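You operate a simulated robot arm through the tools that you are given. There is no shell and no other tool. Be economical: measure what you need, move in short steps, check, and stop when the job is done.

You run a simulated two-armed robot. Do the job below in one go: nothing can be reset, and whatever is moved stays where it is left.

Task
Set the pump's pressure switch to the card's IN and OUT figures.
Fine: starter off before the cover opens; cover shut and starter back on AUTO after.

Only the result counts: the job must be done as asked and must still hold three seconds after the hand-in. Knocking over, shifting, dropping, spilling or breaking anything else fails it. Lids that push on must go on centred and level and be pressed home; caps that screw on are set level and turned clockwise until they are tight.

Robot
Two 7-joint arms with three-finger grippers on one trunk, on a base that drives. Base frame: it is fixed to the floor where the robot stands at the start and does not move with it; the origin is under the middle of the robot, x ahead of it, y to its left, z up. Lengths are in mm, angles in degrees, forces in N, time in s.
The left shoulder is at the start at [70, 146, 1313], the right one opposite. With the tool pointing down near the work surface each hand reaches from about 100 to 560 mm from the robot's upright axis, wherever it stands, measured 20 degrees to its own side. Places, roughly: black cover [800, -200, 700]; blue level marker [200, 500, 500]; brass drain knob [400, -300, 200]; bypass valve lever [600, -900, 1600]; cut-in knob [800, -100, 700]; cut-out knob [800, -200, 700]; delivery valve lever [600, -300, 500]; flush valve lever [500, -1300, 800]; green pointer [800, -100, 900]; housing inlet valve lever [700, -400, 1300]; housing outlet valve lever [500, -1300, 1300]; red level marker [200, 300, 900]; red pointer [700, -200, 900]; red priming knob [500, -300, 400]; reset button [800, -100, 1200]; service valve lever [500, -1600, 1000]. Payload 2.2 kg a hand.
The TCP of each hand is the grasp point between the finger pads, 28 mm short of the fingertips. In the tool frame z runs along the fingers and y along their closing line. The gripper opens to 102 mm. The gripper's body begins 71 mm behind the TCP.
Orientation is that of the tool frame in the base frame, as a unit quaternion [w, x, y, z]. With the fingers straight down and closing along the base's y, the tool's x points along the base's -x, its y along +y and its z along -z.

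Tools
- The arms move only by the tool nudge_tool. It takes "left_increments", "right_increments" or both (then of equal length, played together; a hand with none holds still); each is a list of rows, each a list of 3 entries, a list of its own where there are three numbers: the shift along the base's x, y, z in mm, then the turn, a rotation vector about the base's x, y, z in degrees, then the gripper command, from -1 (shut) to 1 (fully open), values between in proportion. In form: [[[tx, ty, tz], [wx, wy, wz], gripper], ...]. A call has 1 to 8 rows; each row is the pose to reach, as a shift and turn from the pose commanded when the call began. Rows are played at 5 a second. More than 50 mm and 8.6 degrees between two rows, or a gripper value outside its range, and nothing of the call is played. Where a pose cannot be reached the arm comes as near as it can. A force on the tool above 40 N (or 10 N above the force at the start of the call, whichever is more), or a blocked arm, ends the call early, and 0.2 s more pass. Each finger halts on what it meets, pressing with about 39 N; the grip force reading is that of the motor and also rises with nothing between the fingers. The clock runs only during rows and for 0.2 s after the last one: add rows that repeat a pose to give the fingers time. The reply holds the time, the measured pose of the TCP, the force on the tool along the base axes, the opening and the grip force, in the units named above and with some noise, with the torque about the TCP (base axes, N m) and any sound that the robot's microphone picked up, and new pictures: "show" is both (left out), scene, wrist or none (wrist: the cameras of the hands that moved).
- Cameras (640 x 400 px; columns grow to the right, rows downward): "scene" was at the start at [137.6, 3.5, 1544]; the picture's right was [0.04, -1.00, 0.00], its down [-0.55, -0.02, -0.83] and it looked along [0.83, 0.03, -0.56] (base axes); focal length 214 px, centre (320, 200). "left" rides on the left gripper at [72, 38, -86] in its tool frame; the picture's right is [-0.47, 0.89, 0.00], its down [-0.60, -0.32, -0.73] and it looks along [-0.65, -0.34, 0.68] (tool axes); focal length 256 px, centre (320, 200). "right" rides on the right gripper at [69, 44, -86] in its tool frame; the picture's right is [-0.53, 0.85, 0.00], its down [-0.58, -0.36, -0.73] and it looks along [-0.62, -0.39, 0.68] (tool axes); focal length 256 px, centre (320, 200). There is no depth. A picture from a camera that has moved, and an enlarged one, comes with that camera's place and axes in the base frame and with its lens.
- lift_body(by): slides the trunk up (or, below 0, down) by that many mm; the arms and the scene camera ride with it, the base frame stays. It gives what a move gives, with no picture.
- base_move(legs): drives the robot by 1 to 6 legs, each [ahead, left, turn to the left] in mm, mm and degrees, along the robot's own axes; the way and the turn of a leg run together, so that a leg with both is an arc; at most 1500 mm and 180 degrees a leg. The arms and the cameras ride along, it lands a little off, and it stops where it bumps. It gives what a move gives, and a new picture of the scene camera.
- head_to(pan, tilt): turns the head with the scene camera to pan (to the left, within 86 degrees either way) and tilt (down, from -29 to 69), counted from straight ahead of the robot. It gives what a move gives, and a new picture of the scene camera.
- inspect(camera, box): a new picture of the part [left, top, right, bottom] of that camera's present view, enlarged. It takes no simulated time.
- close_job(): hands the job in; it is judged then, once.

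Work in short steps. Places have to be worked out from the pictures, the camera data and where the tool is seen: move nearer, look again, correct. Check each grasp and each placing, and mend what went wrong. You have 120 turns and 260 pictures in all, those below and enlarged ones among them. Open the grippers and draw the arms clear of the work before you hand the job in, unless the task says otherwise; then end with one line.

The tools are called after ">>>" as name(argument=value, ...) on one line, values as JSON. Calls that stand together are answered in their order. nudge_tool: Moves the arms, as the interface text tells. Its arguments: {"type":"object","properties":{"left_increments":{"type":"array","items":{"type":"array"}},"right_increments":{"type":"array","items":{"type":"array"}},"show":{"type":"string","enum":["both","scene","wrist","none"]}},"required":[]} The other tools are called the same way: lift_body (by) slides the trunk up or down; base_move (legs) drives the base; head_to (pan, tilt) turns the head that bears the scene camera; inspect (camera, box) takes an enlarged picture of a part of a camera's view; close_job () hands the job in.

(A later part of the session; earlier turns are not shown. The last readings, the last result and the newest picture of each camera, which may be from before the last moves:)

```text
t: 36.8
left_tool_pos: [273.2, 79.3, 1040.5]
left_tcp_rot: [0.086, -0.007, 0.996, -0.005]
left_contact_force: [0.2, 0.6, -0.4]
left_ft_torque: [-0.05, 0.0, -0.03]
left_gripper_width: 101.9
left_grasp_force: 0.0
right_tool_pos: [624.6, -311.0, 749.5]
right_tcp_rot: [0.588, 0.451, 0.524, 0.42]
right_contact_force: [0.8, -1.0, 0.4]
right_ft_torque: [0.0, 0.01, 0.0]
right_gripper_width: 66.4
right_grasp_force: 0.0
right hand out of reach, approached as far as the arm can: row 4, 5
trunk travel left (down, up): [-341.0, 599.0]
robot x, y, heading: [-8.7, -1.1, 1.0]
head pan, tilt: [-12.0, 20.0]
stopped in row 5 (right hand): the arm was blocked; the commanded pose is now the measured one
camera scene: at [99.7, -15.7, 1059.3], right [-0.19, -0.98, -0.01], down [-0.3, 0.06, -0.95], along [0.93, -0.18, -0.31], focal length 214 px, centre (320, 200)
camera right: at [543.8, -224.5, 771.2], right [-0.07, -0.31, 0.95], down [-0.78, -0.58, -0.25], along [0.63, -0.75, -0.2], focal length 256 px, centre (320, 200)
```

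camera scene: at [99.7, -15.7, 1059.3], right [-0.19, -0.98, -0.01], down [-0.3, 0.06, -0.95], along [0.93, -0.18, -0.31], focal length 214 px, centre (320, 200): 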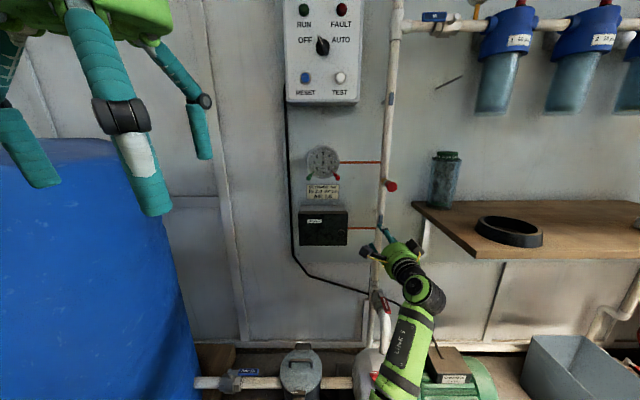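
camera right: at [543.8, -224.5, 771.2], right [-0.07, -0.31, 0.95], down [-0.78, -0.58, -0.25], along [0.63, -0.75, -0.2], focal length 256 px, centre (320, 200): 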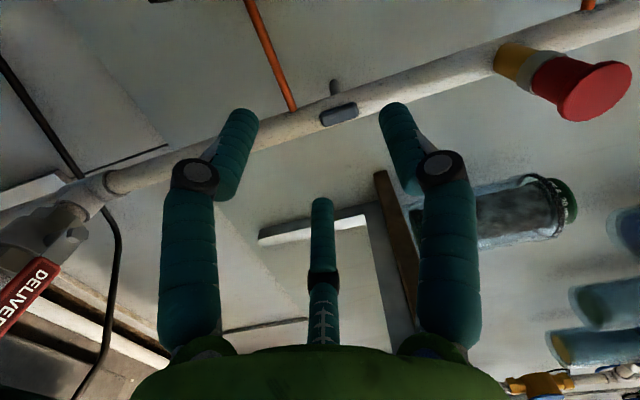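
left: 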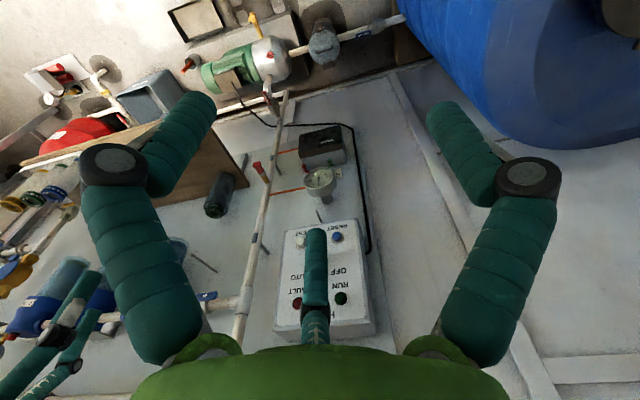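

The arm got blocked and the robot is leaning a bit, so something is touching. I look to the left and right at the elbows before moving on.

>>> head_to(pan=70, tilt=40)

>>> head_to(pan=-50, tilt=50)

```text
t: 38.3
left_tool_pos: [274.2, 82.0, 1040.1]
left_tcp_rot: [0.085, -0.007, 0.996, -0.004]
left_contact_force: [0.2, -0.2, 0.9]
left_ft_torque: [0.0, 0.0, 0.0]
left_gripper_width: 102.1
left_grasp_force: 0.1
right_tool_pos: [624.0, -310.2, 753.6]
right_tcp_rot: [0.589, 0.451, 0.522, 0.42]
right_contact_force: [0.6, 0.1, -0.2]
right_ft_torque: [0.04, -0.01, -0.02]
right_gripper_width: 66.4
right_grasp_force: 0.1
trunk travel left (down, up): [-341.0, 599.0]
robot x, y, heading: [0.1, -0.5, 0.6]
head pan, tilt: [70.0, 40.0]
camera scene: at [36.9, 83.4, 1026.7], right [0.94, -0.33, 0.04], down [-0.18, -0.61, -0.77], along [0.28, 0.72, -0.63], focal length 214 px, centre (320, 200)
```

scene: 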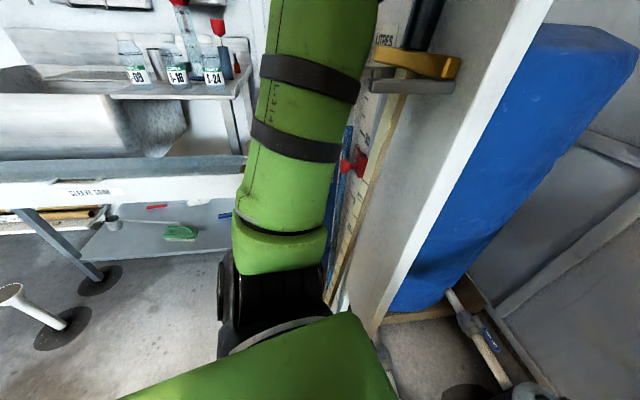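

```text
t: 40.3
left_tool_pos: [274.7, 80.4, 1040.1]
left_tcp_rot: [0.087, -0.007, 0.996, -0.004]
left_contact_force: [1.2, 0.0, -0.4]
left_ft_torque: [-0.01, 0.03, 0.02]
left_gripper_width: 101.7
left_grasp_force: 0.0
right_tool_pos: [624.8, -310.1, 752.2]
right_tcp_rot: [0.589, 0.452, 0.522, 0.42]
right_contact_force: [0.2, 0.2, 0.0]
right_ft_torque: [0.02, 0.03, 0.06]
right_gripper_width: 66.4
right_grasp_force: 0.0
trunk travel left (down, up): [-341.0, 599.0]
robot x, y, heading: [-0.3, -1.0, 0.5]
head pan, tilt: [-50.0, 50.0]
camera scene: at [60.0, -55.1, 1014.2], right [-0.76, -0.65, -0.03], down [-0.47, 0.58, -0.67], along [0.45, -0.49, -0.75], focal length 214 px, centre (320, 200)
```

scene: 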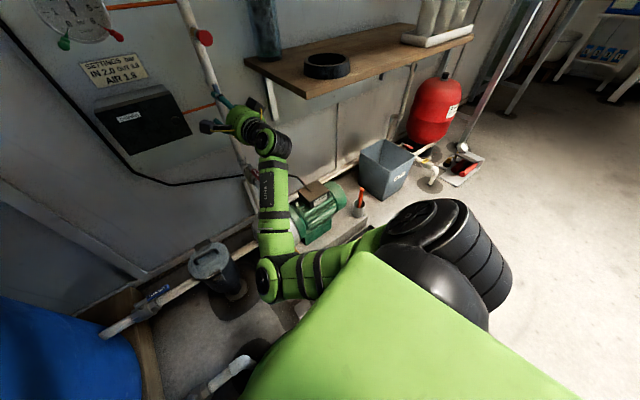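

The right elbow has dropped near the pump, and the left shoulder is near the tank's level board. I back the hand off, then raise the trunk so the arm can come from above instead.

>>> nudge_tool(right_increments=[[[-20, 0, 0], [0, 0, 0], 0.3], [[-40, 0, 15], [-5, 0, 0], 0.3], [[-60, 0, 40], [-10, 0, 0], 0.3], [[-80, 0, 70], [-15, 0, 0], 0.3], [[-80, 0, 100], [-20, 0, 0], 0.3], [[-80, 0, 130], [-25, 0, 0], 0.3]], show="none")

>>> lift_body(by=180)

>>> head_to(pan=-40, tilt=50)

```text
t: 41.9
left_tool_pos: [274.6, 81.5, 1044.6]
left_tcp_rot: [0.091, -0.008, 0.996, -0.004]
left_contact_force: [0.4, -0.3, 0.0]
left_ft_torque: [0.01, -0.01, 0.01]
left_gripper_width: 102.0
left_grasp_force: 0.1
right_tool_pos: [539.2, -328.6, 809.5]
right_tcp_rot: [0.69, 0.308, 0.599, 0.264]
right_contact_force: [0.1, 0.2, 0.8]
right_ft_torque: [0.01, 0.05, 0.03]
right_gripper_width: 66.3
right_grasp_force: 0.1
right hand out of reach, approached as far as the arm can: row 3, 4, 5, 6
trunk travel left (down, up): [-341.0, 599.0]
robot x, y, heading: [-8.4, 0.0, 1.1]
head pan, tilt: [-50.0, 50.0]
stopped in row 6 (right hand): the arm was blocked; the commanded pose is now the measured one
```

```text
t: 43.9
left_tool_pos: [312.4, 76.9, 1210.6]
left_tcp_rot: [0.065, -0.005, 0.998, -0.001]
left_contact_force: [-0.1, 0.3, 0.9]
left_ft_torque: [0.01, -0.02, -0.01]
left_gripper_width: 102.3
left_grasp_force: 0.2
right_tool_pos: [561.9, -333.3, 970.0]
right_tcp_rot: [0.68, 0.312, 0.61, 0.259]
right_contact_force: [-1.0, 0.6, -0.1]
right_ft_torque: [0.01, 0.02, -0.02]
right_gripper_width: 66.3
right_grasp_force: 0.1
trunk travel left (down, up): [-521.0, 419.0]
robot x, y, heading: [-0.4, 1.7, 0.8]
head pan, tilt: [-50.0, 50.0]
```

```text
t: 44.7
left_tool_pos: [311.5, 78.6, 1208.7]
left_tcp_rot: [0.067, -0.007, 0.998, -0.001]
left_contact_force: [0.2, 0.4, -0.5]
left_ft_torque: [0.03, 0.02, 0.0]
left_gripper_width: 102.0
left_grasp_force: 0.0
right_tool_pos: [562.0, -332.6, 970.0]
right_tcp_rot: [0.68, 0.314, 0.61, 0.26]
right_contact_force: [0.8, 0.4, 0.8]
right_ft_torque: [-0.01, -0.04, 0.0]
right_gripper_width: 66.3
right_grasp_force: 0.1
trunk travel left (down, up): [-521.0, 419.0]
robot x, y, heading: [0.6, 1.1, 0.8]
head pan, tilt: [-40.0, 50.0]
camera scene: at [106.4, -49.0, 1190.4], right [-0.63, -0.77, 0.0], down [-0.59, 0.49, -0.64], along [0.5, -0.41, -0.77], focal length 214 px, centre (320, 200)
```

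scene: 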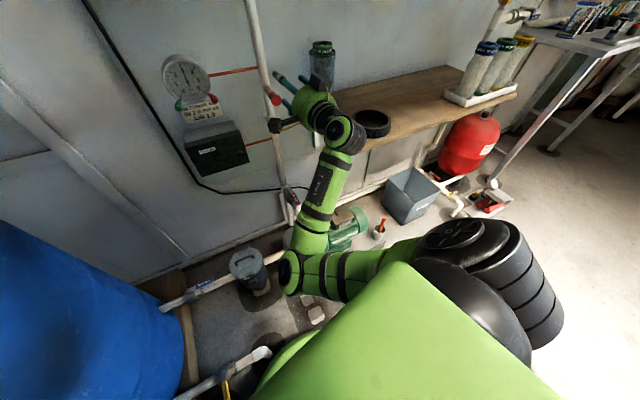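

The body is level again at this height, so I'll stay at it. I roll the hand back to level (elbow-out posture) and look closely at the cover.

>>> nudge_tool(right_increments=[[[-10, 0, 10], [-8, 0, 0], 0.3], [[-20, 0, 20], [-16, 0, 0], 0.3], [[-30, 0, 30], [-24, 0, 0], 0.3], [[-40, 0, 30], [-32, 0, 0], 0.3], [[-40, 0, 30], [-40, 0, 0], 0.3], [[-40, 0, 30], [-48, 0, 0], 0.3], [[-40, 0, 30], [-50, 0, 0], 0.3]], show="none")

>>> head_to(pan=-12, tilt=30)

>>> inspect(camera="scene", box=[280, 180, 380, 260])

```text
t: 46.3
left_tool_pos: [312.0, 78.2, 1210.3]
left_tcp_rot: [0.067, -0.007, 0.998, -0.002]
left_contact_force: [-0.3, -0.3, -0.2]
left_ft_torque: [0.02, 0.01, 0.0]
left_gripper_width: 101.8
left_grasp_force: 0.1
right_tool_pos: [523.5, -331.5, 999.9]
right_tcp_rot: [0.748, -0.002, 0.663, -0.023]
right_contact_force: [-0.5, 0.1, 0.1]
right_ft_torque: [-0.02, 0.02, 0.01]
right_gripper_width: 66.3
right_grasp_force: 0.0
trunk travel left (down, up): [-521.0, 419.0]
robot x, y, heading: [-3.6, 1.7, 0.6]
head pan, tilt: [-40.0, 50.0]
```

```text
t: 47.2
left_tool_pos: [312.0, 78.4, 1209.9]
left_tcp_rot: [0.067, -0.007, 0.998, -0.001]
left_contact_force: [0.4, -0.4, -1.3]
left_ft_torque: [-0.05, -0.03, -0.01]
left_gripper_width: 102.0
left_grasp_force: 0.1
right_tool_pos: [522.4, -332.6, 1000.1]
right_tcp_rot: [0.748, -0.002, 0.663, -0.022]
right_contact_force: [0.7, 0.1, 0.7]
right_ft_torque: [-0.02, -0.03, 0.0]
right_gripper_width: 66.3
right_grasp_force: 0.0
trunk travel left (down, up): [-521.0, 419.0]
robot x, y, heading: [-4.7, -2.3, 0.6]
head pan, tilt: [-12.0, 30.0]
camera scene: at [135.5, -17.6, 1219.9], right [-0.2, -0.98, 0.0], down [-0.49, 0.1, -0.87], along [0.85, -0.17, -0.5], focal length 214 px, centre (320, 200)
```

scene: 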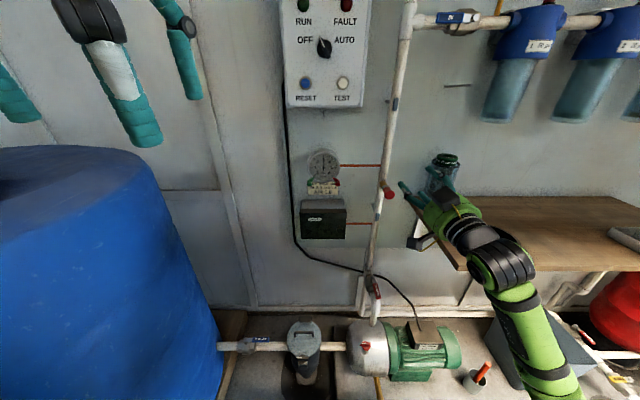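

```text
5.00 times, centred on (330, 220) of scene
camera zoom: at [135.5, -17.6, 1219.9], right [-0.2, -0.98, 0.0], down [-0.49, 0.1, -0.87], along [0.85, -0.17, -0.5], focal length 1072 px, centre (270, 100)
```

zoom: 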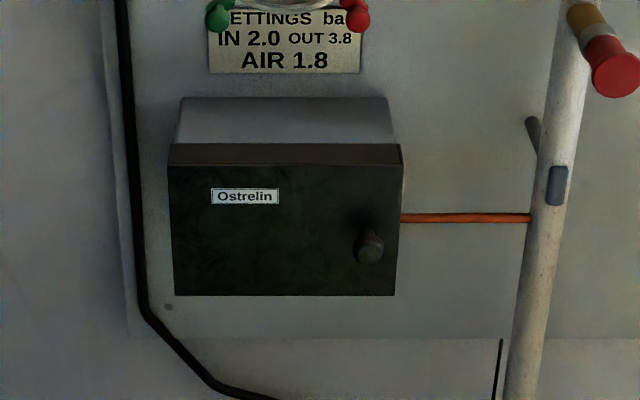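

The cover knob checks out at about [735, -212, 730]; it's likely hinged on the left. I bring the hand down in front of it, levelling the tool.

>>> nudge_tool(right_increments=[[[5, 17, -38], [0, 1, 0], 0.1], [[15, 34, -76], [0, 2, 0], 0.1], [[25, 51, -114], [0, 3, 0], 0.1], [[40, 68, -152], [0, 4, 0], 0.1], [[55, 86, -190], [0, 5, 0], 0.1], [[75, 103, -228], [0, 6, 0], 0.1], [[95, 120, -265], [0, 7, 1.5], 0.1], [[95, 120, -265], [0, 7, 1.5], 0.1]], show="both")

```text
t: 49.0
left_tool_pos: [311.0, 76.8, 1209.7]
left_tcp_rot: [0.066, -0.007, 0.998, -0.001]
left_contact_force: [0.3, -0.2, 0.0]
left_ft_torque: [-0.04, -0.02, -0.01]
left_gripper_width: 101.8
left_grasp_force: 0.0
right_tool_pos: [622.1, -300.7, 746.3]
right_tcp_rot: [0.702, -0.026, 0.711, 0.022]
right_contact_force: [-0.3, -0.3, -0.1]
right_ft_torque: [0.03, 0.0, 0.04]
right_gripper_width: 56.3
right_grasp_force: 0.0
right hand out of reach, approached as far as the arm can: row 2, 3, 4, 5, 6, 7, 8
trunk travel left (down, up): [-521.0, 419.0]
robot x, y, heading: [-1.8, -0.1, 0.8]
head pan, tilt: [-12.0, 30.0]
camera scene: at [135.5, -17.8, 1220.0], right [-0.2, -0.98, 0.0], down [-0.49, 0.1, -0.87], along [0.85, -0.17, -0.5], focal length 214 px, centre (320, 200)
camera right: at [531.3, -262.7, 678.0], right [-0.05, 0.85, 0.53], down [-0.7, -0.41, 0.59], along [0.71, -0.34, 0.61], focal length 256 px, centre (320, 200)
```

scene: 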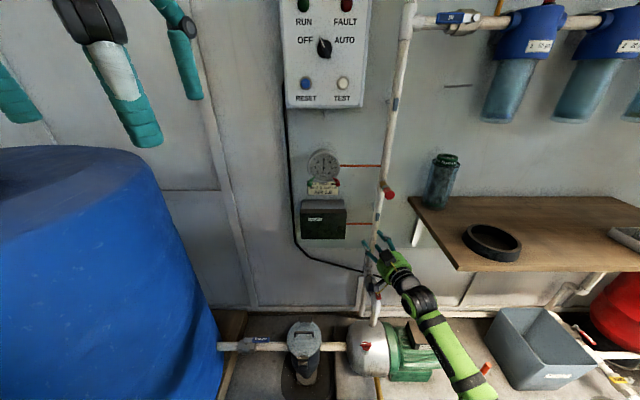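
right: 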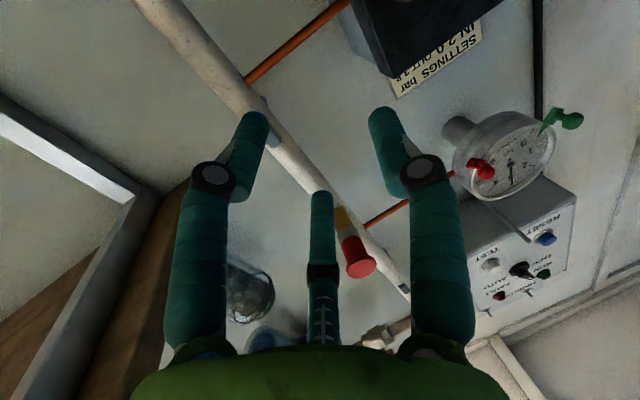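

The hand stalls at y −300 with a level tool at this height. I'll try tipping the fingers down about 35°, which should ease the wrist, while moving to the left.

>>> nudge_tool(right_increments=[[[-10, 5, 10], [0, 8, 0], 0.1], [[-20, 15, 20], [0, 16, 0], 0.1], [[-30, 35, 30], [0, 24, 0], 0.1], [[-30, 55, 40], [0, 32, 0], 0.1], [[-30, 75, 40], [0, 36, 0], 0.1], [[-30, 90, 40], [0, 36, 0], 0.1], [[-30, 90, 40], [0, 36, 0], 0.1]], show="both")

```text
t: 50.6
left_tool_pos: [312.8, 78.3, 1210.8]
left_tcp_rot: [0.066, -0.007, 0.998, -0.002]
left_contact_force: [-0.3, 0.0, 0.3]
left_ft_torque: [-0.01, -0.02, 0.02]
left_gripper_width: 102.2
left_grasp_force: 0.0
right_tool_pos: [593.1, -212.0, 789.2]
right_tcp_rot: [0.449, -0.016, 0.893, 0.027]
right_contact_force: [0.1, 0.5, -0.9]
right_ft_torque: [0.02, 0.02, 0.01]
right_gripper_width: 56.1
right_grasp_force: 0.0
trunk travel left (down, up): [-521.0, 419.0]
robot x, y, heading: [-1.7, 6.3, 0.9]
head pan, tilt: [-12.0, 30.0]
camera scene: at [135.5, -17.6, 1220.0], right [-0.2, -0.98, 0.0], down [-0.49, 0.1, -0.87], along [0.85, -0.17, -0.5], focal length 214 px, centre (320, 200)
camera right: at [479.5, -174.1, 786.6], right [0.27, 0.85, 0.46], down [-0.22, -0.41, 0.89], along [0.94, -0.34, 0.08], focal length 256 px, centre (320, 200)
```

scene: 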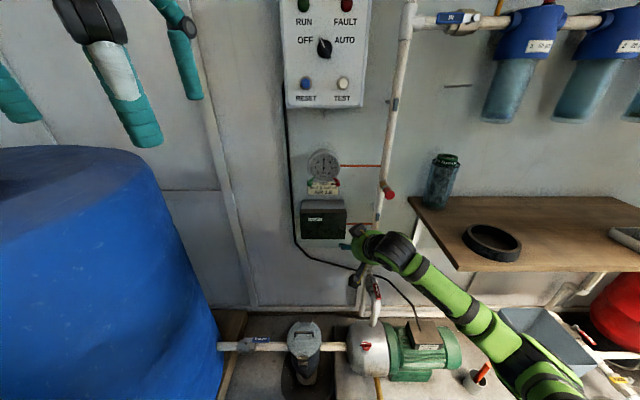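
right: 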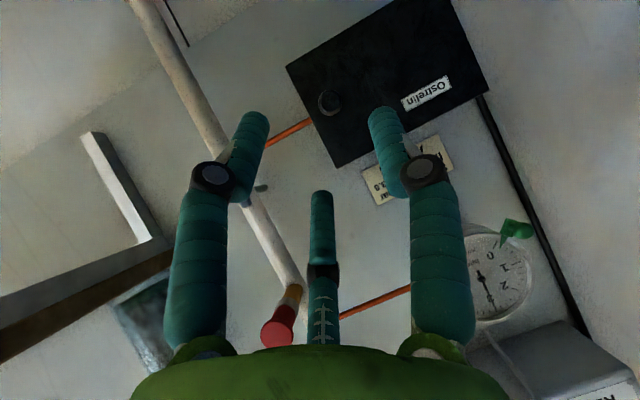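

With the tipped hand the reach works, and the wrist camera puts the knob at [735, -213, 727]. I enlarge it to see how the cover is hinged.

>>> inspect(camera="right", box=[260, 0, 500, 150])

```text
2.67 times, centred on (380, 75) of right
camera zoom: at [479.5, -174.1, 786.6], right [0.27, 0.85, 0.46], down [-0.22, -0.41, 0.89], along [0.94, -0.34, 0.08], focal length 683 px, centre (160, 533)
```

zoom: 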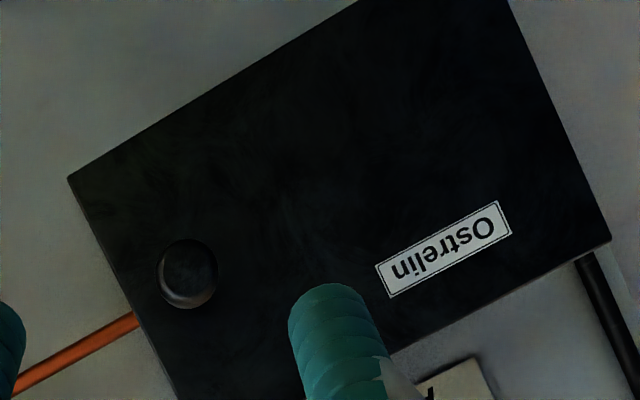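

The knob is a ~21 mm round grip on the cover's right side. I approach it along the finger line.

>>> nudge_tool(right_increments=[[[40, -1, -5], [0, 0, 0], 0.0], [[75, -1, -20], [0, 0, 0], -0.1], [[100, -1, -35], [0, 0, 0], -0.1], [[100, -1, -35], [0, 0, 0], -0.1]], show="both")

>>> inspect(camera="scene", box=[290, 185, 390, 265])

```text
t: 51.6
left_tool_pos: [312.4, 78.3, 1210.2]
left_tcp_rot: [0.066, -0.006, 0.998, -0.001]
left_contact_force: [0.8, 0.5, -0.1]
left_ft_torque: [-0.01, -0.02, 0.02]
left_gripper_width: 102.3
left_grasp_force: 0.1
right_tool_pos: [692.3, -217.3, 755.6]
right_tcp_rot: [0.449, -0.018, 0.893, 0.029]
right_contact_force: [-0.4, 0.3, 0.6]
right_ft_torque: [-0.01, 0.01, 0.0]
right_gripper_width: 45.9
right_grasp_force: 0.2
trunk travel left (down, up): [-521.0, 419.0]
robot x, y, heading: [-2.2, -0.6, 0.7]
head pan, tilt: [-12.0, 30.0]
camera scene: at [135.5, -17.7, 1220.0], right [-0.2, -0.98, 0.0], down [-0.49, 0.1, -0.87], along [0.85, -0.17, -0.5], focal length 214 px, centre (320, 200)
camera right: at [578.2, -178.3, 752.6], right [0.27, 0.85, 0.46], down [-0.22, -0.41, 0.89], along [0.94, -0.34, 0.08], focal length 256 px, centre (320, 200)
```

scene: 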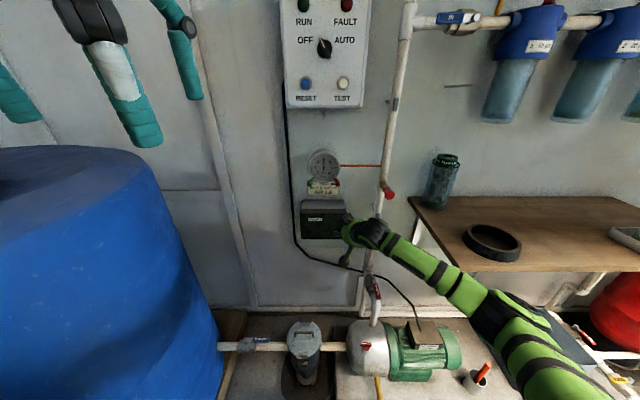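
right: 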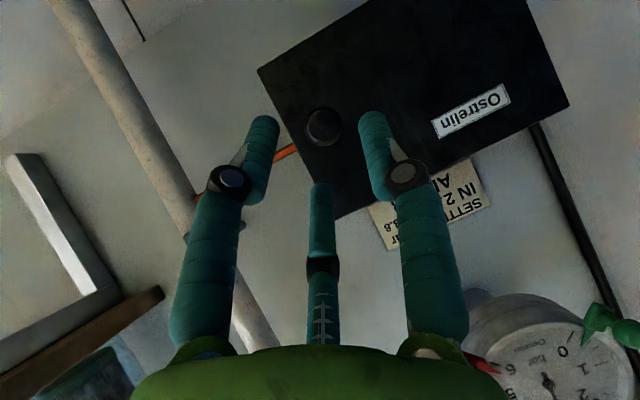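

```text
5.00 times, centred on (340, 225) of scene
camera zoom: at [135.5, -17.7, 1220.0], right [-0.2, -0.98, 0.0], down [-0.49, 0.1, -0.87], along [0.85, -0.17, -0.5], focal length 1072 px, centre (220, 75)
```

zoom: 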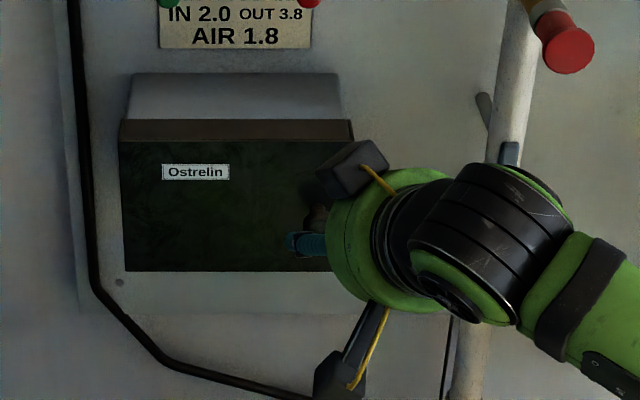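

Knob consistently at [735, -212, 726]. I go in the last bit and close on it.

>>> nudge_tool(right_increments=[[[15, 4, -10], [0, 0, 0], -0.1], [[29, 5, -20], [0, 0, 0], -0.1], [[29, 5, -20], [0, 0, 0], -0.4], [[29, 5, -20], [0, 0, 0], -0.9], [[29, 5, -20], [0, 0, 0], -0.9]], show="wrist")

```text
t: 52.8
left_tool_pos: [310.5, 77.9, 1210.4]
left_tcp_rot: [0.067, -0.006, 0.998, -0.002]
left_contact_force: [-0.3, -0.3, 0.0]
left_ft_torque: [-0.03, 0.01, -0.05]
left_gripper_width: 101.9
left_grasp_force: 0.1
right_tool_pos: [719.9, -211.8, 737.8]
right_tcp_rot: [0.453, -0.016, 0.891, 0.027]
right_contact_force: [4.1, -6.3, 13.5]
right_ft_torque: [-0.35, -0.6, -0.93]
right_gripper_width: 21.7
right_grasp_force: 45.2
trunk travel left (down, up): [-521.0, 419.0]
robot x, y, heading: [0.3, -0.9, 0.6]
head pan, tilt: [-12.0, 30.0]
camera right: at [606.6, -173.6, 734.3], right [0.27, 0.85, 0.46], down [-0.23, -0.41, 0.88], along [0.94, -0.34, 0.08], focal length 256 px, centre (320, 200)
```

right: 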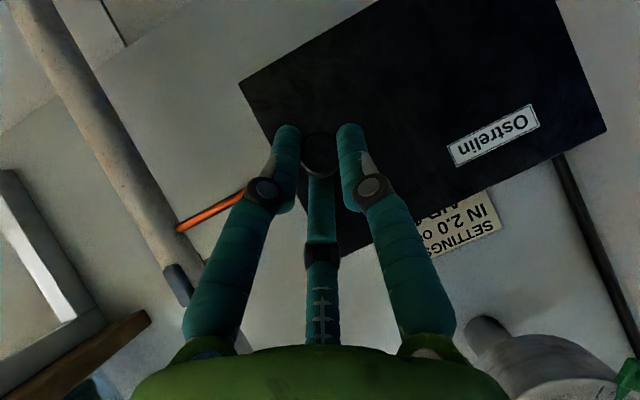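

Gripped the knob (21.7 mm). I try a small opening pull about a left-side hinge, watching forces.

>>> nudge_tool(right_increments=[[[-10, 2, 0], [0, 0, -4], -0.9], [[-20, 4, 0], [0, 0, -8], -0.9], [[-20, 4, 0], [0, 0, -8], -0.9]], show="both")

```text
t: 53.6
left_tool_pos: [311.9, 80.2, 1209.4]
left_tcp_rot: [0.066, -0.008, 0.998, -0.003]
left_contact_force: [-0.1, -0.5, -0.4]
left_ft_torque: [0.03, -0.02, 0.0]
left_gripper_width: 102.0
left_grasp_force: 0.1
right_tool_pos: [702.0, -196.0, 738.2]
right_tcp_rot: [0.453, 0.041, 0.891, 0.003]
right_contact_force: [17.6, 15.4, 11.2]
right_ft_torque: [0.04, -0.04, -0.2]
right_gripper_width: 21.7
right_grasp_force: 45.2
trunk travel left (down, up): [-521.0, 419.0]
robot x, y, heading: [-2.4, -0.2, 0.7]
head pan, tilt: [-12.0, 30.0]
camera scene: at [135.7, -15.0, 1220.0], right [-0.19, -0.98, 0.0], down [-0.49, 0.1, -0.87], along [0.85, -0.17, -0.5], focal length 214 px, centre (320, 200)
camera right: at [594.0, -144.3, 734.7], right [0.37, 0.8, 0.47], down [-0.28, -0.38, 0.88], along [0.88, -0.46, 0.08], focal length 256 px, centre (320, 200)
```

scene: 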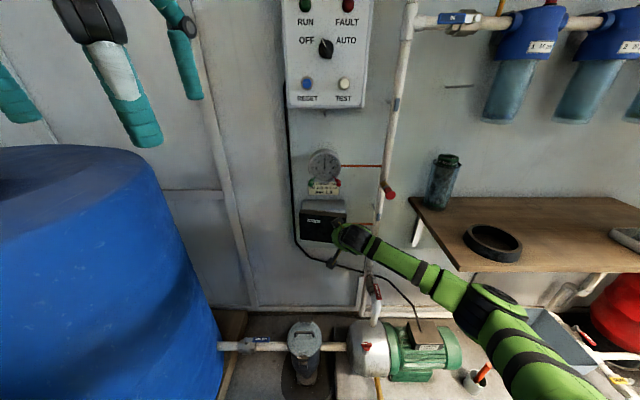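
right: 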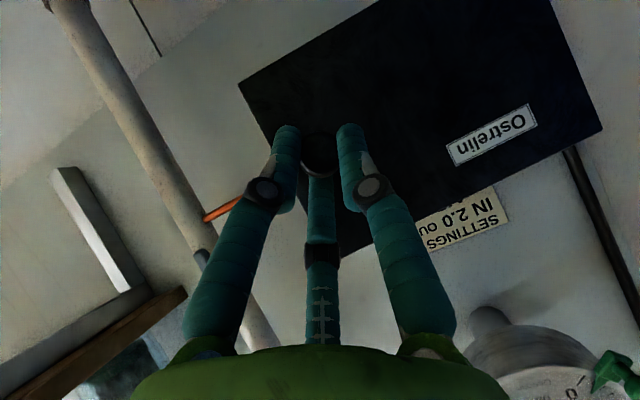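

It moved; I check how the cover is opening.

>>> inspect(camera="scene", box=[290, 185, 390, 265])

```text
5.00 times, centred on (340, 225) of scene
camera zoom: at [135.7, -15.0, 1220.0], right [-0.19, -0.98, 0.0], down [-0.49, 0.1, -0.87], along [0.85, -0.17, -0.5], focal length 1072 px, centre (220, 75)
```

zoom: 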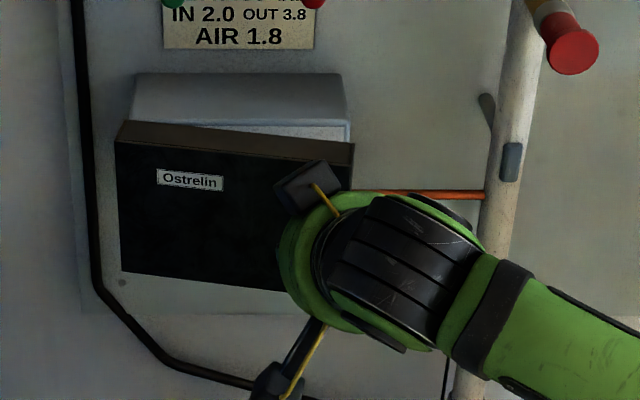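

It is hinged on the left as assumed. I continue along the arc another 24°.

>>> nudge_tool(right_increments=[[[-9, 4, 0], [0, 0, -4], -0.9], [[-18, 9, 0], [0, 0, -8], -0.9], [[-27, 14, 0], [0, 0, -12], -0.9], [[-35, 20, 0], [0, 0, -16], -0.9], [[-43, 26, 0], [0, 0, -20], -0.9], [[-51, 33, 0], [0, 0, -24], -0.9]], show="scene")

```text
t: 54.0
left_tool_pos: [312.5, 79.2, 1209.3]
left_tcp_rot: [0.066, -0.007, 0.998, -0.002]
left_contact_force: [0.9, 0.3, -1.1]
left_ft_torque: [0.03, -0.01, 0.0]
left_gripper_width: 102.0
left_grasp_force: 0.1
right_tool_pos: [695.1, -190.1, 736.8]
right_tcp_rot: [0.455, 0.066, 0.888, -0.006]
right_contact_force: [0.8, 1.0, 0.7]
right_ft_torque: [-0.17, 0.22, 0.17]
right_gripper_width: 21.6
right_grasp_force: 45.3
trunk travel left (down, up): [-521.0, 419.0]
robot x, y, heading: [1.9, -0.1, 1.0]
head pan, tilt: [-12.0, 30.0]
stopped in row 2 (right hand): the force on the tool passed its limit at 42 N (the readings are from after the stop); the commanded pose is now the measured one
camera scene: at [136.1, -16.9, 1219.7], right [-0.19, -0.98, 0.0], down [-0.49, 0.1, -0.87], along [0.85, -0.17, -0.5], focal length 214 px, centre (320, 200)
```

scene: 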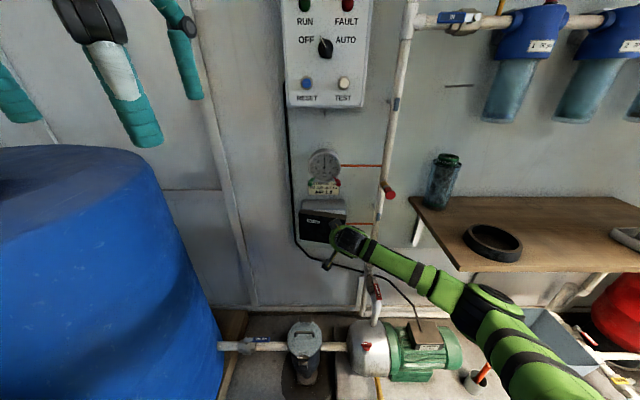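

The path is a little tighter than I assumed; the hand drifted with slope about (−1, +0.9). I follow that in smaller steps.

>>> nudge_tool(right_increments=[[[-7, 5, 0], [0, 0, -4], -0.9], [[-14, 10, 0], [0, 0, -8], -0.9], [[-21, 16, 0], [0, 0, -12], -0.9], [[-27, 22, 0], [0, 0, -16], -0.9]], show="none")

>>> inspect(camera="scene", box=[290, 185, 390, 265])

```text
t: 54.8
left_tool_pos: [312.7, 79.3, 1209.8]
left_tcp_rot: [0.066, -0.008, 0.998, -0.002]
left_contact_force: [1.0, -0.2, 0.0]
left_ft_torque: [0.0, 0.01, 0.03]
left_gripper_width: 102.0
left_grasp_force: 0.1
right_tool_pos: [677.7, -167.1, 738.5]
right_tcp_rot: [0.453, 0.143, 0.879, -0.039]
right_contact_force: [0.7, 1.4, -0.7]
right_ft_torque: [-0.24, -0.1, 0.03]
right_gripper_width: 21.7
right_grasp_force: 44.8
trunk travel left (down, up): [-521.0, 419.0]
robot x, y, heading: [0.3, 2.4, 0.8]
head pan, tilt: [-12.0, 30.0]
stopped in row 3 (right hand): the force on the tool passed its limit at 44 N (the readings are from after the stop); the commanded pose is now the measured one
```

```text
5.00 times, centred on (340, 225) of scene
camera zoom: at [136.8, -16.2, 1219.9], right [-0.19, -0.98, 0.0], down [-0.49, 0.1, -0.87], along [0.85, -0.17, -0.5], focal length 1072 px, centre (220, 75)
```

zoom: 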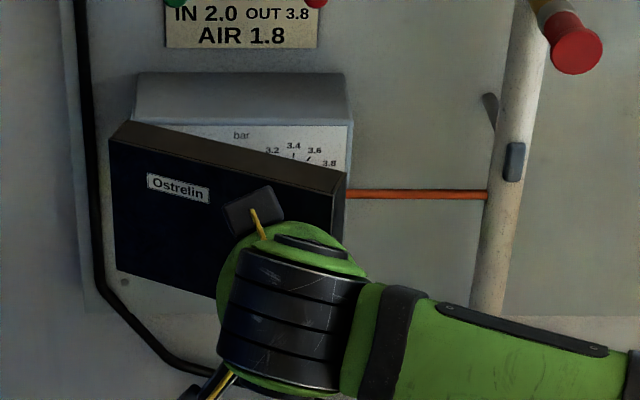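

It's opening nicely and the scale is showing. I continue, with the path turning more to the left.

>>> nudge_tool(right_increments=[[[-5, 7, 0], [0, 0, -4], -0.9], [[-10, 14, 0], [0, 0, -8], -0.9], [[-14, 22, 0], [0, 0, -12], -0.9], [[-18, 30, 0], [0, 0, -16], -0.9]], show="none")

>>> inspect(camera="scene", box=[280, 185, 380, 265])

```text
t: 55.8
left_tool_pos: [312.5, 80.3, 1210.4]
left_tcp_rot: [0.067, -0.009, 0.998, -0.001]
left_contact_force: [-1.1, 0.2, 0.5]
left_ft_torque: [-0.05, 0.01, -0.02]
left_gripper_width: 102.0
left_grasp_force: 0.0
right_tool_pos: [662.9, -132.6, 739.0]
right_tcp_rot: [0.444, 0.262, 0.851, -0.097]
right_contact_force: [19.2, 12.5, -12.1]
right_ft_torque: [0.77, 0.32, 0.94]
right_gripper_width: 21.5
right_grasp_force: 44.7
trunk travel left (down, up): [-521.0, 419.0]
robot x, y, heading: [-1.1, 1.6, 0.9]
head pan, tilt: [-12.0, 30.0]
```

```text
5.00 times, centred on (330, 225) of scene
camera zoom: at [137.0, -15.5, 1219.8], right [-0.19, -0.98, 0.0], down [-0.49, 0.09, -0.87], along [0.85, -0.17, -0.5], focal length 1072 px, centre (270, 75)
```

zoom: 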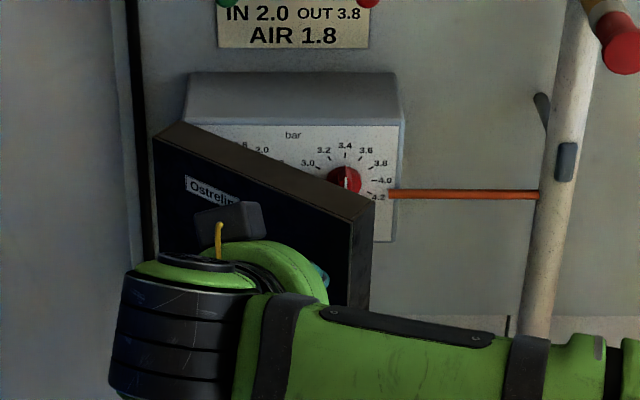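

Opening well, past 45°. I carry on round the arc.

>>> nudge_tool(right_increments=[[[-3, 8, 0], [0, 0, -5], -0.9], [[-5, 16, 0], [0, 0, -10], -0.9], [[-6, 25, 0], [0, 0, -15], -0.9], [[-6, 34, 0], [0, 0, -20], -0.9], [[-5, 43, 0], [0, 0, -25], -0.9]], show="none")

>>> inspect(camera="scene", box=[280, 185, 380, 265])

```text
t: 57.0
left_tool_pos: [312.3, 81.2, 1210.5]
left_tcp_rot: [0.066, -0.008, 0.998, -0.002]
left_contact_force: [0.6, -0.5, 0.3]
left_ft_torque: [-0.02, -0.01, 0.0]
left_gripper_width: 102.0
left_grasp_force: 0.0
right_tool_pos: [656.0, -92.4, 739.6]
right_tcp_rot: [0.413, 0.442, 0.772, -0.194]
right_contact_force: [6.4, 7.9, 4.0]
right_ft_torque: [0.06, -0.58, 1.2]
right_gripper_width: 22.5
right_grasp_force: 45.6
trunk travel left (down, up): [-521.0, 419.0]
robot x, y, heading: [-3.5, 2.5, 0.9]
head pan, tilt: [-12.0, 30.0]
```

```text
5.00 times, centred on (330, 225) of scene
camera zoom: at [136.5, -15.1, 1220.1], right [-0.19, -0.98, 0.0], down [-0.49, 0.09, -0.87], along [0.85, -0.17, -0.5], focal length 1072 px, centre (270, 75)
```

zoom: 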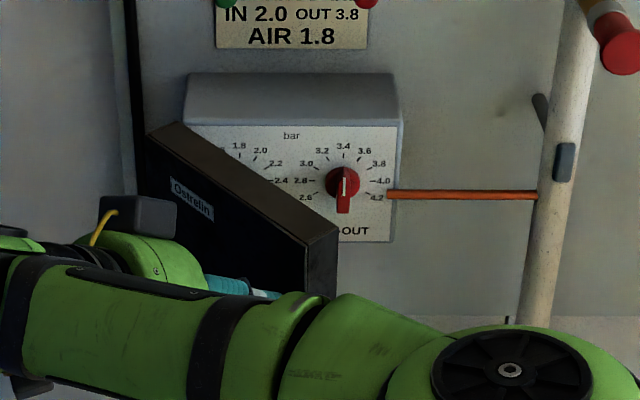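

About 60° open. Another stretch along the arc.

>>> nudge_tool(right_increments=[[[0, 8, 0], [0, 0, -5], -0.9], [[1, 16, 0], [0, 0, -10], -0.9], [[3, 24, 0], [0, 0, -15], -0.9], [[6, 32, 0], [0, 0, -20], -0.9], [[10, 40, 0], [0, 0, -25], -0.9], [[14, 46, 0], [0, 0, -30], -0.9]], show="none")

>>> inspect(camera="scene", box=[260, 185, 380, 265])

```text
t: 57.6
left_tool_pos: [312.3, 78.7, 1210.1]
left_tcp_rot: [0.067, -0.01, 0.998, 0.0]
left_contact_force: [1.2, -0.4, 0.0]
left_ft_torque: [0.02, -0.01, 0.0]
left_gripper_width: 101.8
left_grasp_force: 0.0
right_tool_pos: [655.1, -85.2, 741.7]
right_tcp_rot: [0.406, 0.48, 0.75, -0.205]
right_contact_force: [4.5, 0.4, 4.4]
right_ft_torque: [0.28, 0.24, -0.09]
right_gripper_width: 21.3
right_grasp_force: 45.3
right hand out of reach, approached as far as the arm can: row 2
trunk travel left (down, up): [-521.0, 419.0]
robot x, y, heading: [-2.7, 0.3, 1.0]
head pan, tilt: [-12.0, 30.0]
stopped in row 2 (right hand): the force on the tool passed its limit at 63 N (the readings are from after the stop); the commanded pose is now the measured one
```

```text
5.00 times, centred on (320, 225) of scene
camera zoom: at [136.8, -17.5, 1219.9], right [-0.19, -0.98, 0.0], down [-0.49, 0.1, -0.87], along [0.85, -0.17, -0.5], focal length 1072 px, centre (320, 75)
```

zoom: 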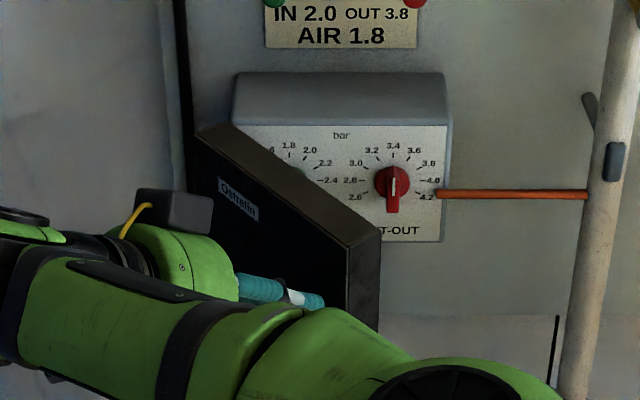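

Reach limit for the yaw. I release, back off along the fingers, and then will push the cover further from its inside.

>>> nudge_tool(right_increments=[[[0, 0, 0], [0, 0, 0], 0.0], [[0, 0, 0], [0, 0, 0], 0.0], [[-12, 15, 10], [0, 0, 0], 0.0], [[-35, 30, 30], [0, 0, 4], 0.0], [[-60, 35, 40], [0, 0, 8], 0.0], [[-90, 35, 50], [0, 0, 15], 0.0], [[-110, 20, 60], [0, 0, 23], 0.0]], show="scene")

>>> inspect(camera="scene", box=[260, 185, 380, 265])

```text
t: 59.2
left_tool_pos: [311.8, 77.3, 1208.7]
left_tcp_rot: [0.067, -0.009, 0.998, -0.001]
left_contact_force: [-0.4, -0.5, 0.8]
left_ft_torque: [0.05, -0.01, 0.0]
left_gripper_width: 102.1
left_grasp_force: 0.1
right_tool_pos: [543.8, -67.9, 801.2]
right_tcp_rot: [0.438, 0.321, 0.831, -0.119]
right_contact_force: [-0.4, 0.8, 0.0]
right_ft_torque: [0.01, 0.02, 0.02]
right_gripper_width: 51.1
right_grasp_force: 0.0
trunk travel left (down, up): [-521.0, 419.0]
robot x, y, heading: [-2.7, -1.3, 0.8]
head pan, tilt: [-12.0, 30.0]
camera scene: at [136.0, -17.8, 1219.9], right [-0.19, -0.98, 0.0], down [-0.49, 0.1, -0.87], along [0.85, -0.16, -0.5], focal length 214 px, centre (320, 200)
```

scene: 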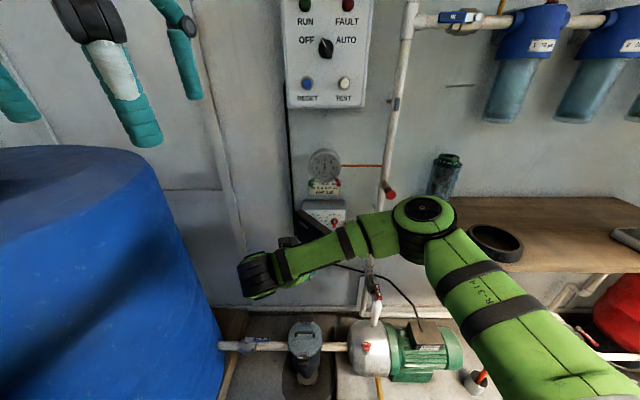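

```text
5.00 times, centred on (320, 225) of scene
camera zoom: at [136.0, -17.8, 1219.9], right [-0.19, -0.98, 0.0], down [-0.49, 0.1, -0.87], along [0.85, -0.16, -0.5], focal length 1072 px, centre (320, 75)
```

zoom: 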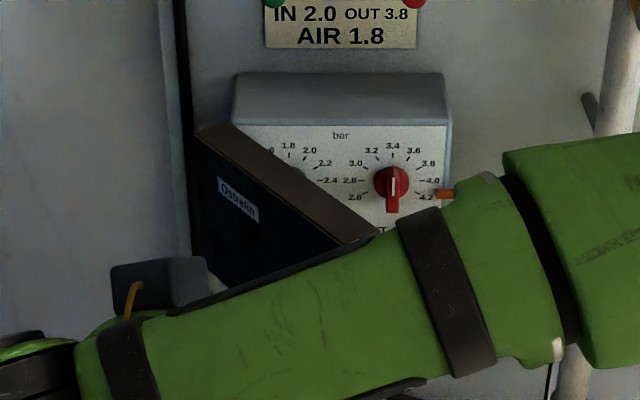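

The cover stays open. I swing the hand back around its free edge to the right side, keeping clear in front and above.

>>> nudge_tool(right_increments=[[[-15, -10, 25], [0, 0, 7], -0.6], [[-15, -45, 45], [0, 0, 14], -0.6], [[-15, -85, 55], [0, 0, 21], -0.6], [[-10, -125, 55], [0, 0, 28], -0.6], [[0, -160, 50], [0, 0, 34], -0.6], [[10, -195, 40], [0, 0, 38], -0.6], [[10, -210, 20], [0, 0, 38], -0.6], [[10, -210, 0], [0, 0, 38], -0.6]], show="both")

```text
t: 61.0
left_tool_pos: [312.0, 79.2, 1210.2]
left_tcp_rot: [0.067, -0.01, 0.998, -0.002]
left_contact_force: [-0.4, 0.1, -0.4]
left_ft_torque: [0.02, 0.01, -0.01]
left_gripper_width: 101.9
left_grasp_force: 0.1
right_tool_pos: [556.4, -273.0, 801.5]
right_tcp_rot: [0.453, 0.032, 0.89, 0.03]
right_contact_force: [-0.6, 0.8, 0.2]
right_ft_torque: [0.01, 0.02, 0.0]
right_gripper_width: 20.5
right_grasp_force: 0.1
trunk travel left (down, up): [-521.0, 419.0]
robot x, y, heading: [-3.2, -0.1, 1.1]
head pan, tilt: [-12.0, 30.0]
camera scene: at [136.9, -16.5, 1219.9], right [-0.19, -0.98, 0.0], down [-0.49, 0.1, -0.87], along [0.85, -0.17, -0.5], focal length 214 px, centre (320, 200)
camera right: at [446.5, -225.3, 799.6], right [0.34, 0.8, 0.5], down [-0.26, -0.43, 0.86], along [0.9, -0.42, 0.07], focal length 256 px, centre (320, 200)
```

scene: 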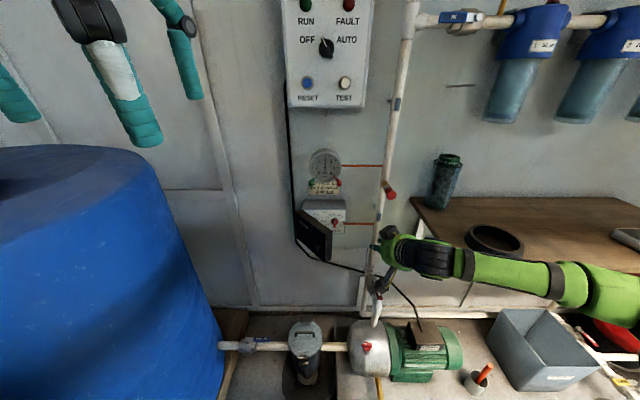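
right: 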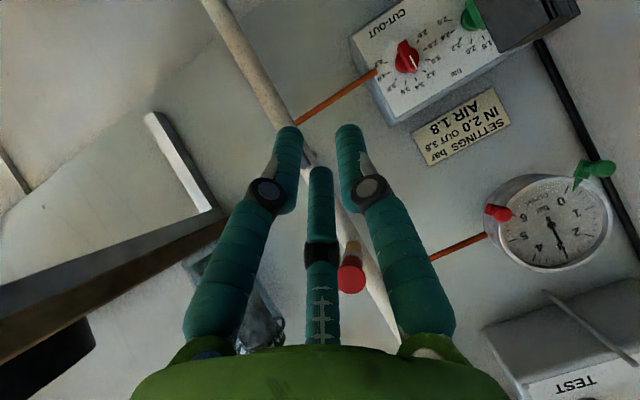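

I slip the closed fingers behind the cover's free edge (about [639, -150]) and then push it left.

>>> nudge_tool(right_increments=[[[30, 15, -10], [0, 0, -3], -0.8], [[60, 30, -20], [0, 0, -6], -0.8], [[94, 50, -26], [0, 0, -8], -0.8], [[98, 70, -26], [0, 0, -8], -0.8], [[98, 95, -26], [0, 0, -8], -0.8], [[98, 120, -26], [0, 0, -8], -0.8], [[98, 145, -26], [0, 0, -8], -0.8], [[98, 165, -26], [0, 0, -8], -0.8]], show="scene")

>>> inspect(camera="scene", box=[260, 185, 380, 265])

```text
t: 62.8
left_tool_pos: [311.2, 79.6, 1210.1]
left_tcp_rot: [0.066, -0.009, 0.998, -0.002]
left_contact_force: [-0.4, 0.8, 0.2]
left_ft_torque: [-0.02, 0.0, -0.02]
left_gripper_width: 101.9
left_grasp_force: 0.1
right_tool_pos: [653.2, -108.8, 774.3]
right_tcp_rot: [0.454, 0.094, 0.886, -0.002]
right_contact_force: [0.1, 0.3, -0.4]
right_ft_torque: [0.0, 0.01, 0.02]
right_gripper_width: 10.1
right_grasp_force: 0.2
trunk travel left (down, up): [-521.0, 419.0]
robot x, y, heading: [-2.3, -1.2, 0.8]
head pan, tilt: [-12.0, 30.0]
camera scene: at [136.9, -15.8, 1219.8], right [-0.19, -0.98, 0.0], down [-0.49, 0.1, -0.87], along [0.85, -0.17, -0.5], focal length 214 px, centre (320, 200)
```

scene: 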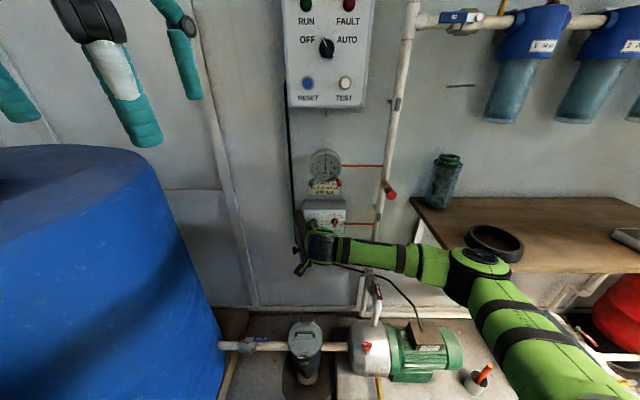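

```text
5.00 times, centred on (320, 225) of scene
camera zoom: at [136.9, -15.8, 1219.8], right [-0.19, -0.98, 0.0], down [-0.49, 0.1, -0.87], along [0.85, -0.17, -0.5], focal length 1072 px, centre (320, 75)
```

zoom: 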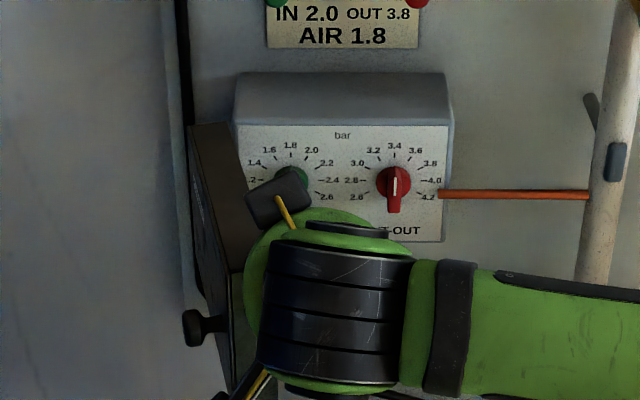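

Cover is near 85° open. I push on another 45 mm, then withdraw.

>>> nudge_tool(right_increments=[[[0, 15, 0], [0, 0, -3], -0.8], [[0, 30, 0], [0, 0, -6], -0.8], [[0, 45, 0], [0, 0, -8], -0.8], [[0, 30, 0], [0, 0, -6], -0.8], [[-10, 0, 5], [0, 0, 0], -0.8], [[-20, -40, 10], [0, 0, 4], -0.8], [[-50, -80, 20], [0, 0, 8], -0.8], [[-80, -120, 30], [0, 0, 8], -0.8]], show="scene")

>>> inspect(camera="scene", box=[280, 190, 370, 250])

>>> inspect(camera="right", box=[320, 0, 640, 200])

```text
refused: row 7 steps farther than a row can; nothing moved
```

```text
6.67 times, centred on (325, 220) of scene
camera zoom: at [136.9, -15.8, 1219.8], right [-0.19, -0.98, 0.0], down [-0.49, 0.1, -0.87], along [0.85, -0.17, -0.5], focal length 1430 px, centre (287, 67)
```

zoom: 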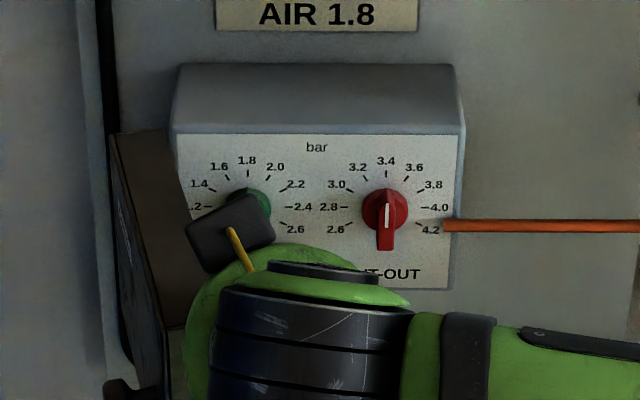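

```text
2.00 times, centred on (480, 100) of right
camera zoom: at [551.3, -46.8, 772.8], right [0.45, 0.74, 0.5], down [-0.32, -0.39, 0.86], along [0.83, -0.55, 0.07], focal length 512 px, centre (0, 400)
```

zoom: 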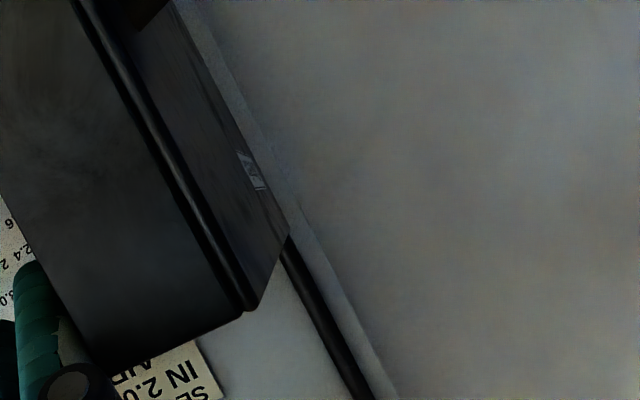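

Row 7 was too long; I repeat with shorter steps. The OUT knob stands at about 3.4 and must go to 3.8 (0.2 bar per 30°).

>>> nudge_tool(right_increments=[[[0, 15, 0], [0, 0, -3], -0.8], [[0, 30, 0], [0, 0, -6], -0.8], [[0, 45, 0], [0, 0, -8], -0.8], [[0, 20, 0], [0, 0, -6], -0.8], [[-10, -15, 5], [0, 0, 0], -0.8], [[-20, -50, 10], [0, 0, 4], -0.8], [[-40, -85, 20], [0, 0, 8], -0.8], [[-60, -120, 30], [0, 0, 8], -0.8]], show="scene")

>>> inspect(camera="scene", box=[280, 190, 370, 250])

>>> inspect(camera="right", box=[320, 0, 640, 200])

```text
t: 64.6
left_tool_pos: [311.0, 79.0, 1210.5]
left_tcp_rot: [0.067, -0.01, 0.998, -0.002]
left_contact_force: [-0.2, 0.3, -1.0]
left_ft_torque: [0.0, 0.02, -0.01]
left_gripper_width: 102.1
left_grasp_force: 0.0
right_tool_pos: [589.3, -227.1, 805.7]
right_tcp_rot: [0.454, 0.032, 0.89, 0.03]
right_contact_force: [0.1, -0.1, 0.8]
right_ft_torque: [0.01, 0.05, 0.0]
right_gripper_width: 10.2
right_grasp_force: 0.1
trunk travel left (down, up): [-521.0, 419.0]
robot x, y, heading: [4.4, 2.8, 1.0]
head pan, tilt: [-12.0, 30.0]
camera scene: at [135.8, -17.1, 1220.0], right [-0.19, -0.98, 0.0], down [-0.49, 0.1, -0.87], along [0.85, -0.16, -0.5], focal length 214 px, centre (320, 200)
```

scene: 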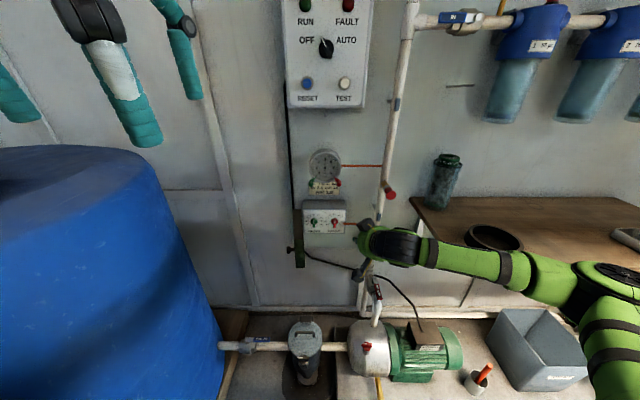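

```text
6.67 times, centred on (325, 220) of scene
camera zoom: at [135.8, -17.1, 1220.0], right [-0.19, -0.98, 0.0], down [-0.49, 0.1, -0.87], along [0.85, -0.16, -0.5], focal length 1430 px, centre (287, 67)
```

zoom: 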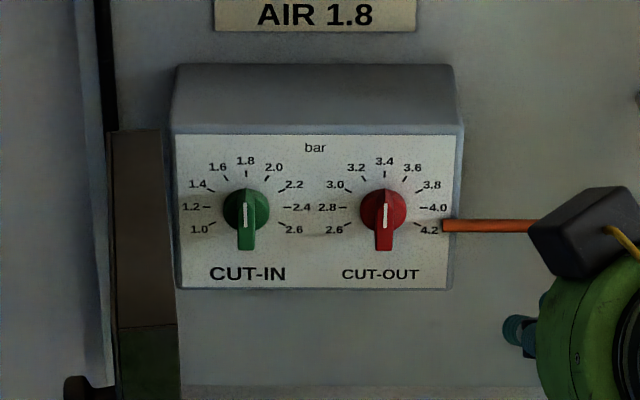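

```text
2.00 times, centred on (480, 100) of right
camera zoom: at [480.3, -179.7, 804.0], right [0.34, 0.8, 0.5], down [-0.26, -0.43, 0.86], along [0.9, -0.42, 0.07], focal length 512 px, centre (0, 400)
```

zoom: 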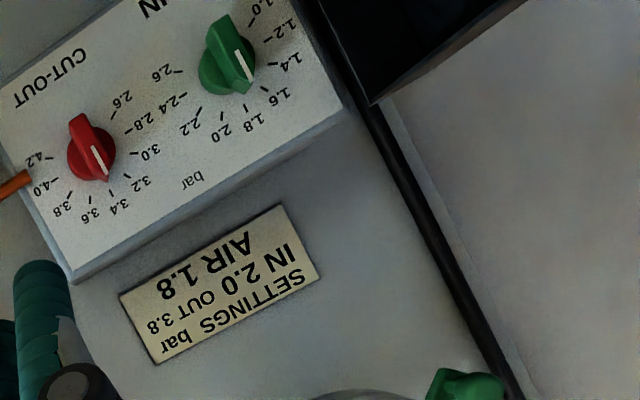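

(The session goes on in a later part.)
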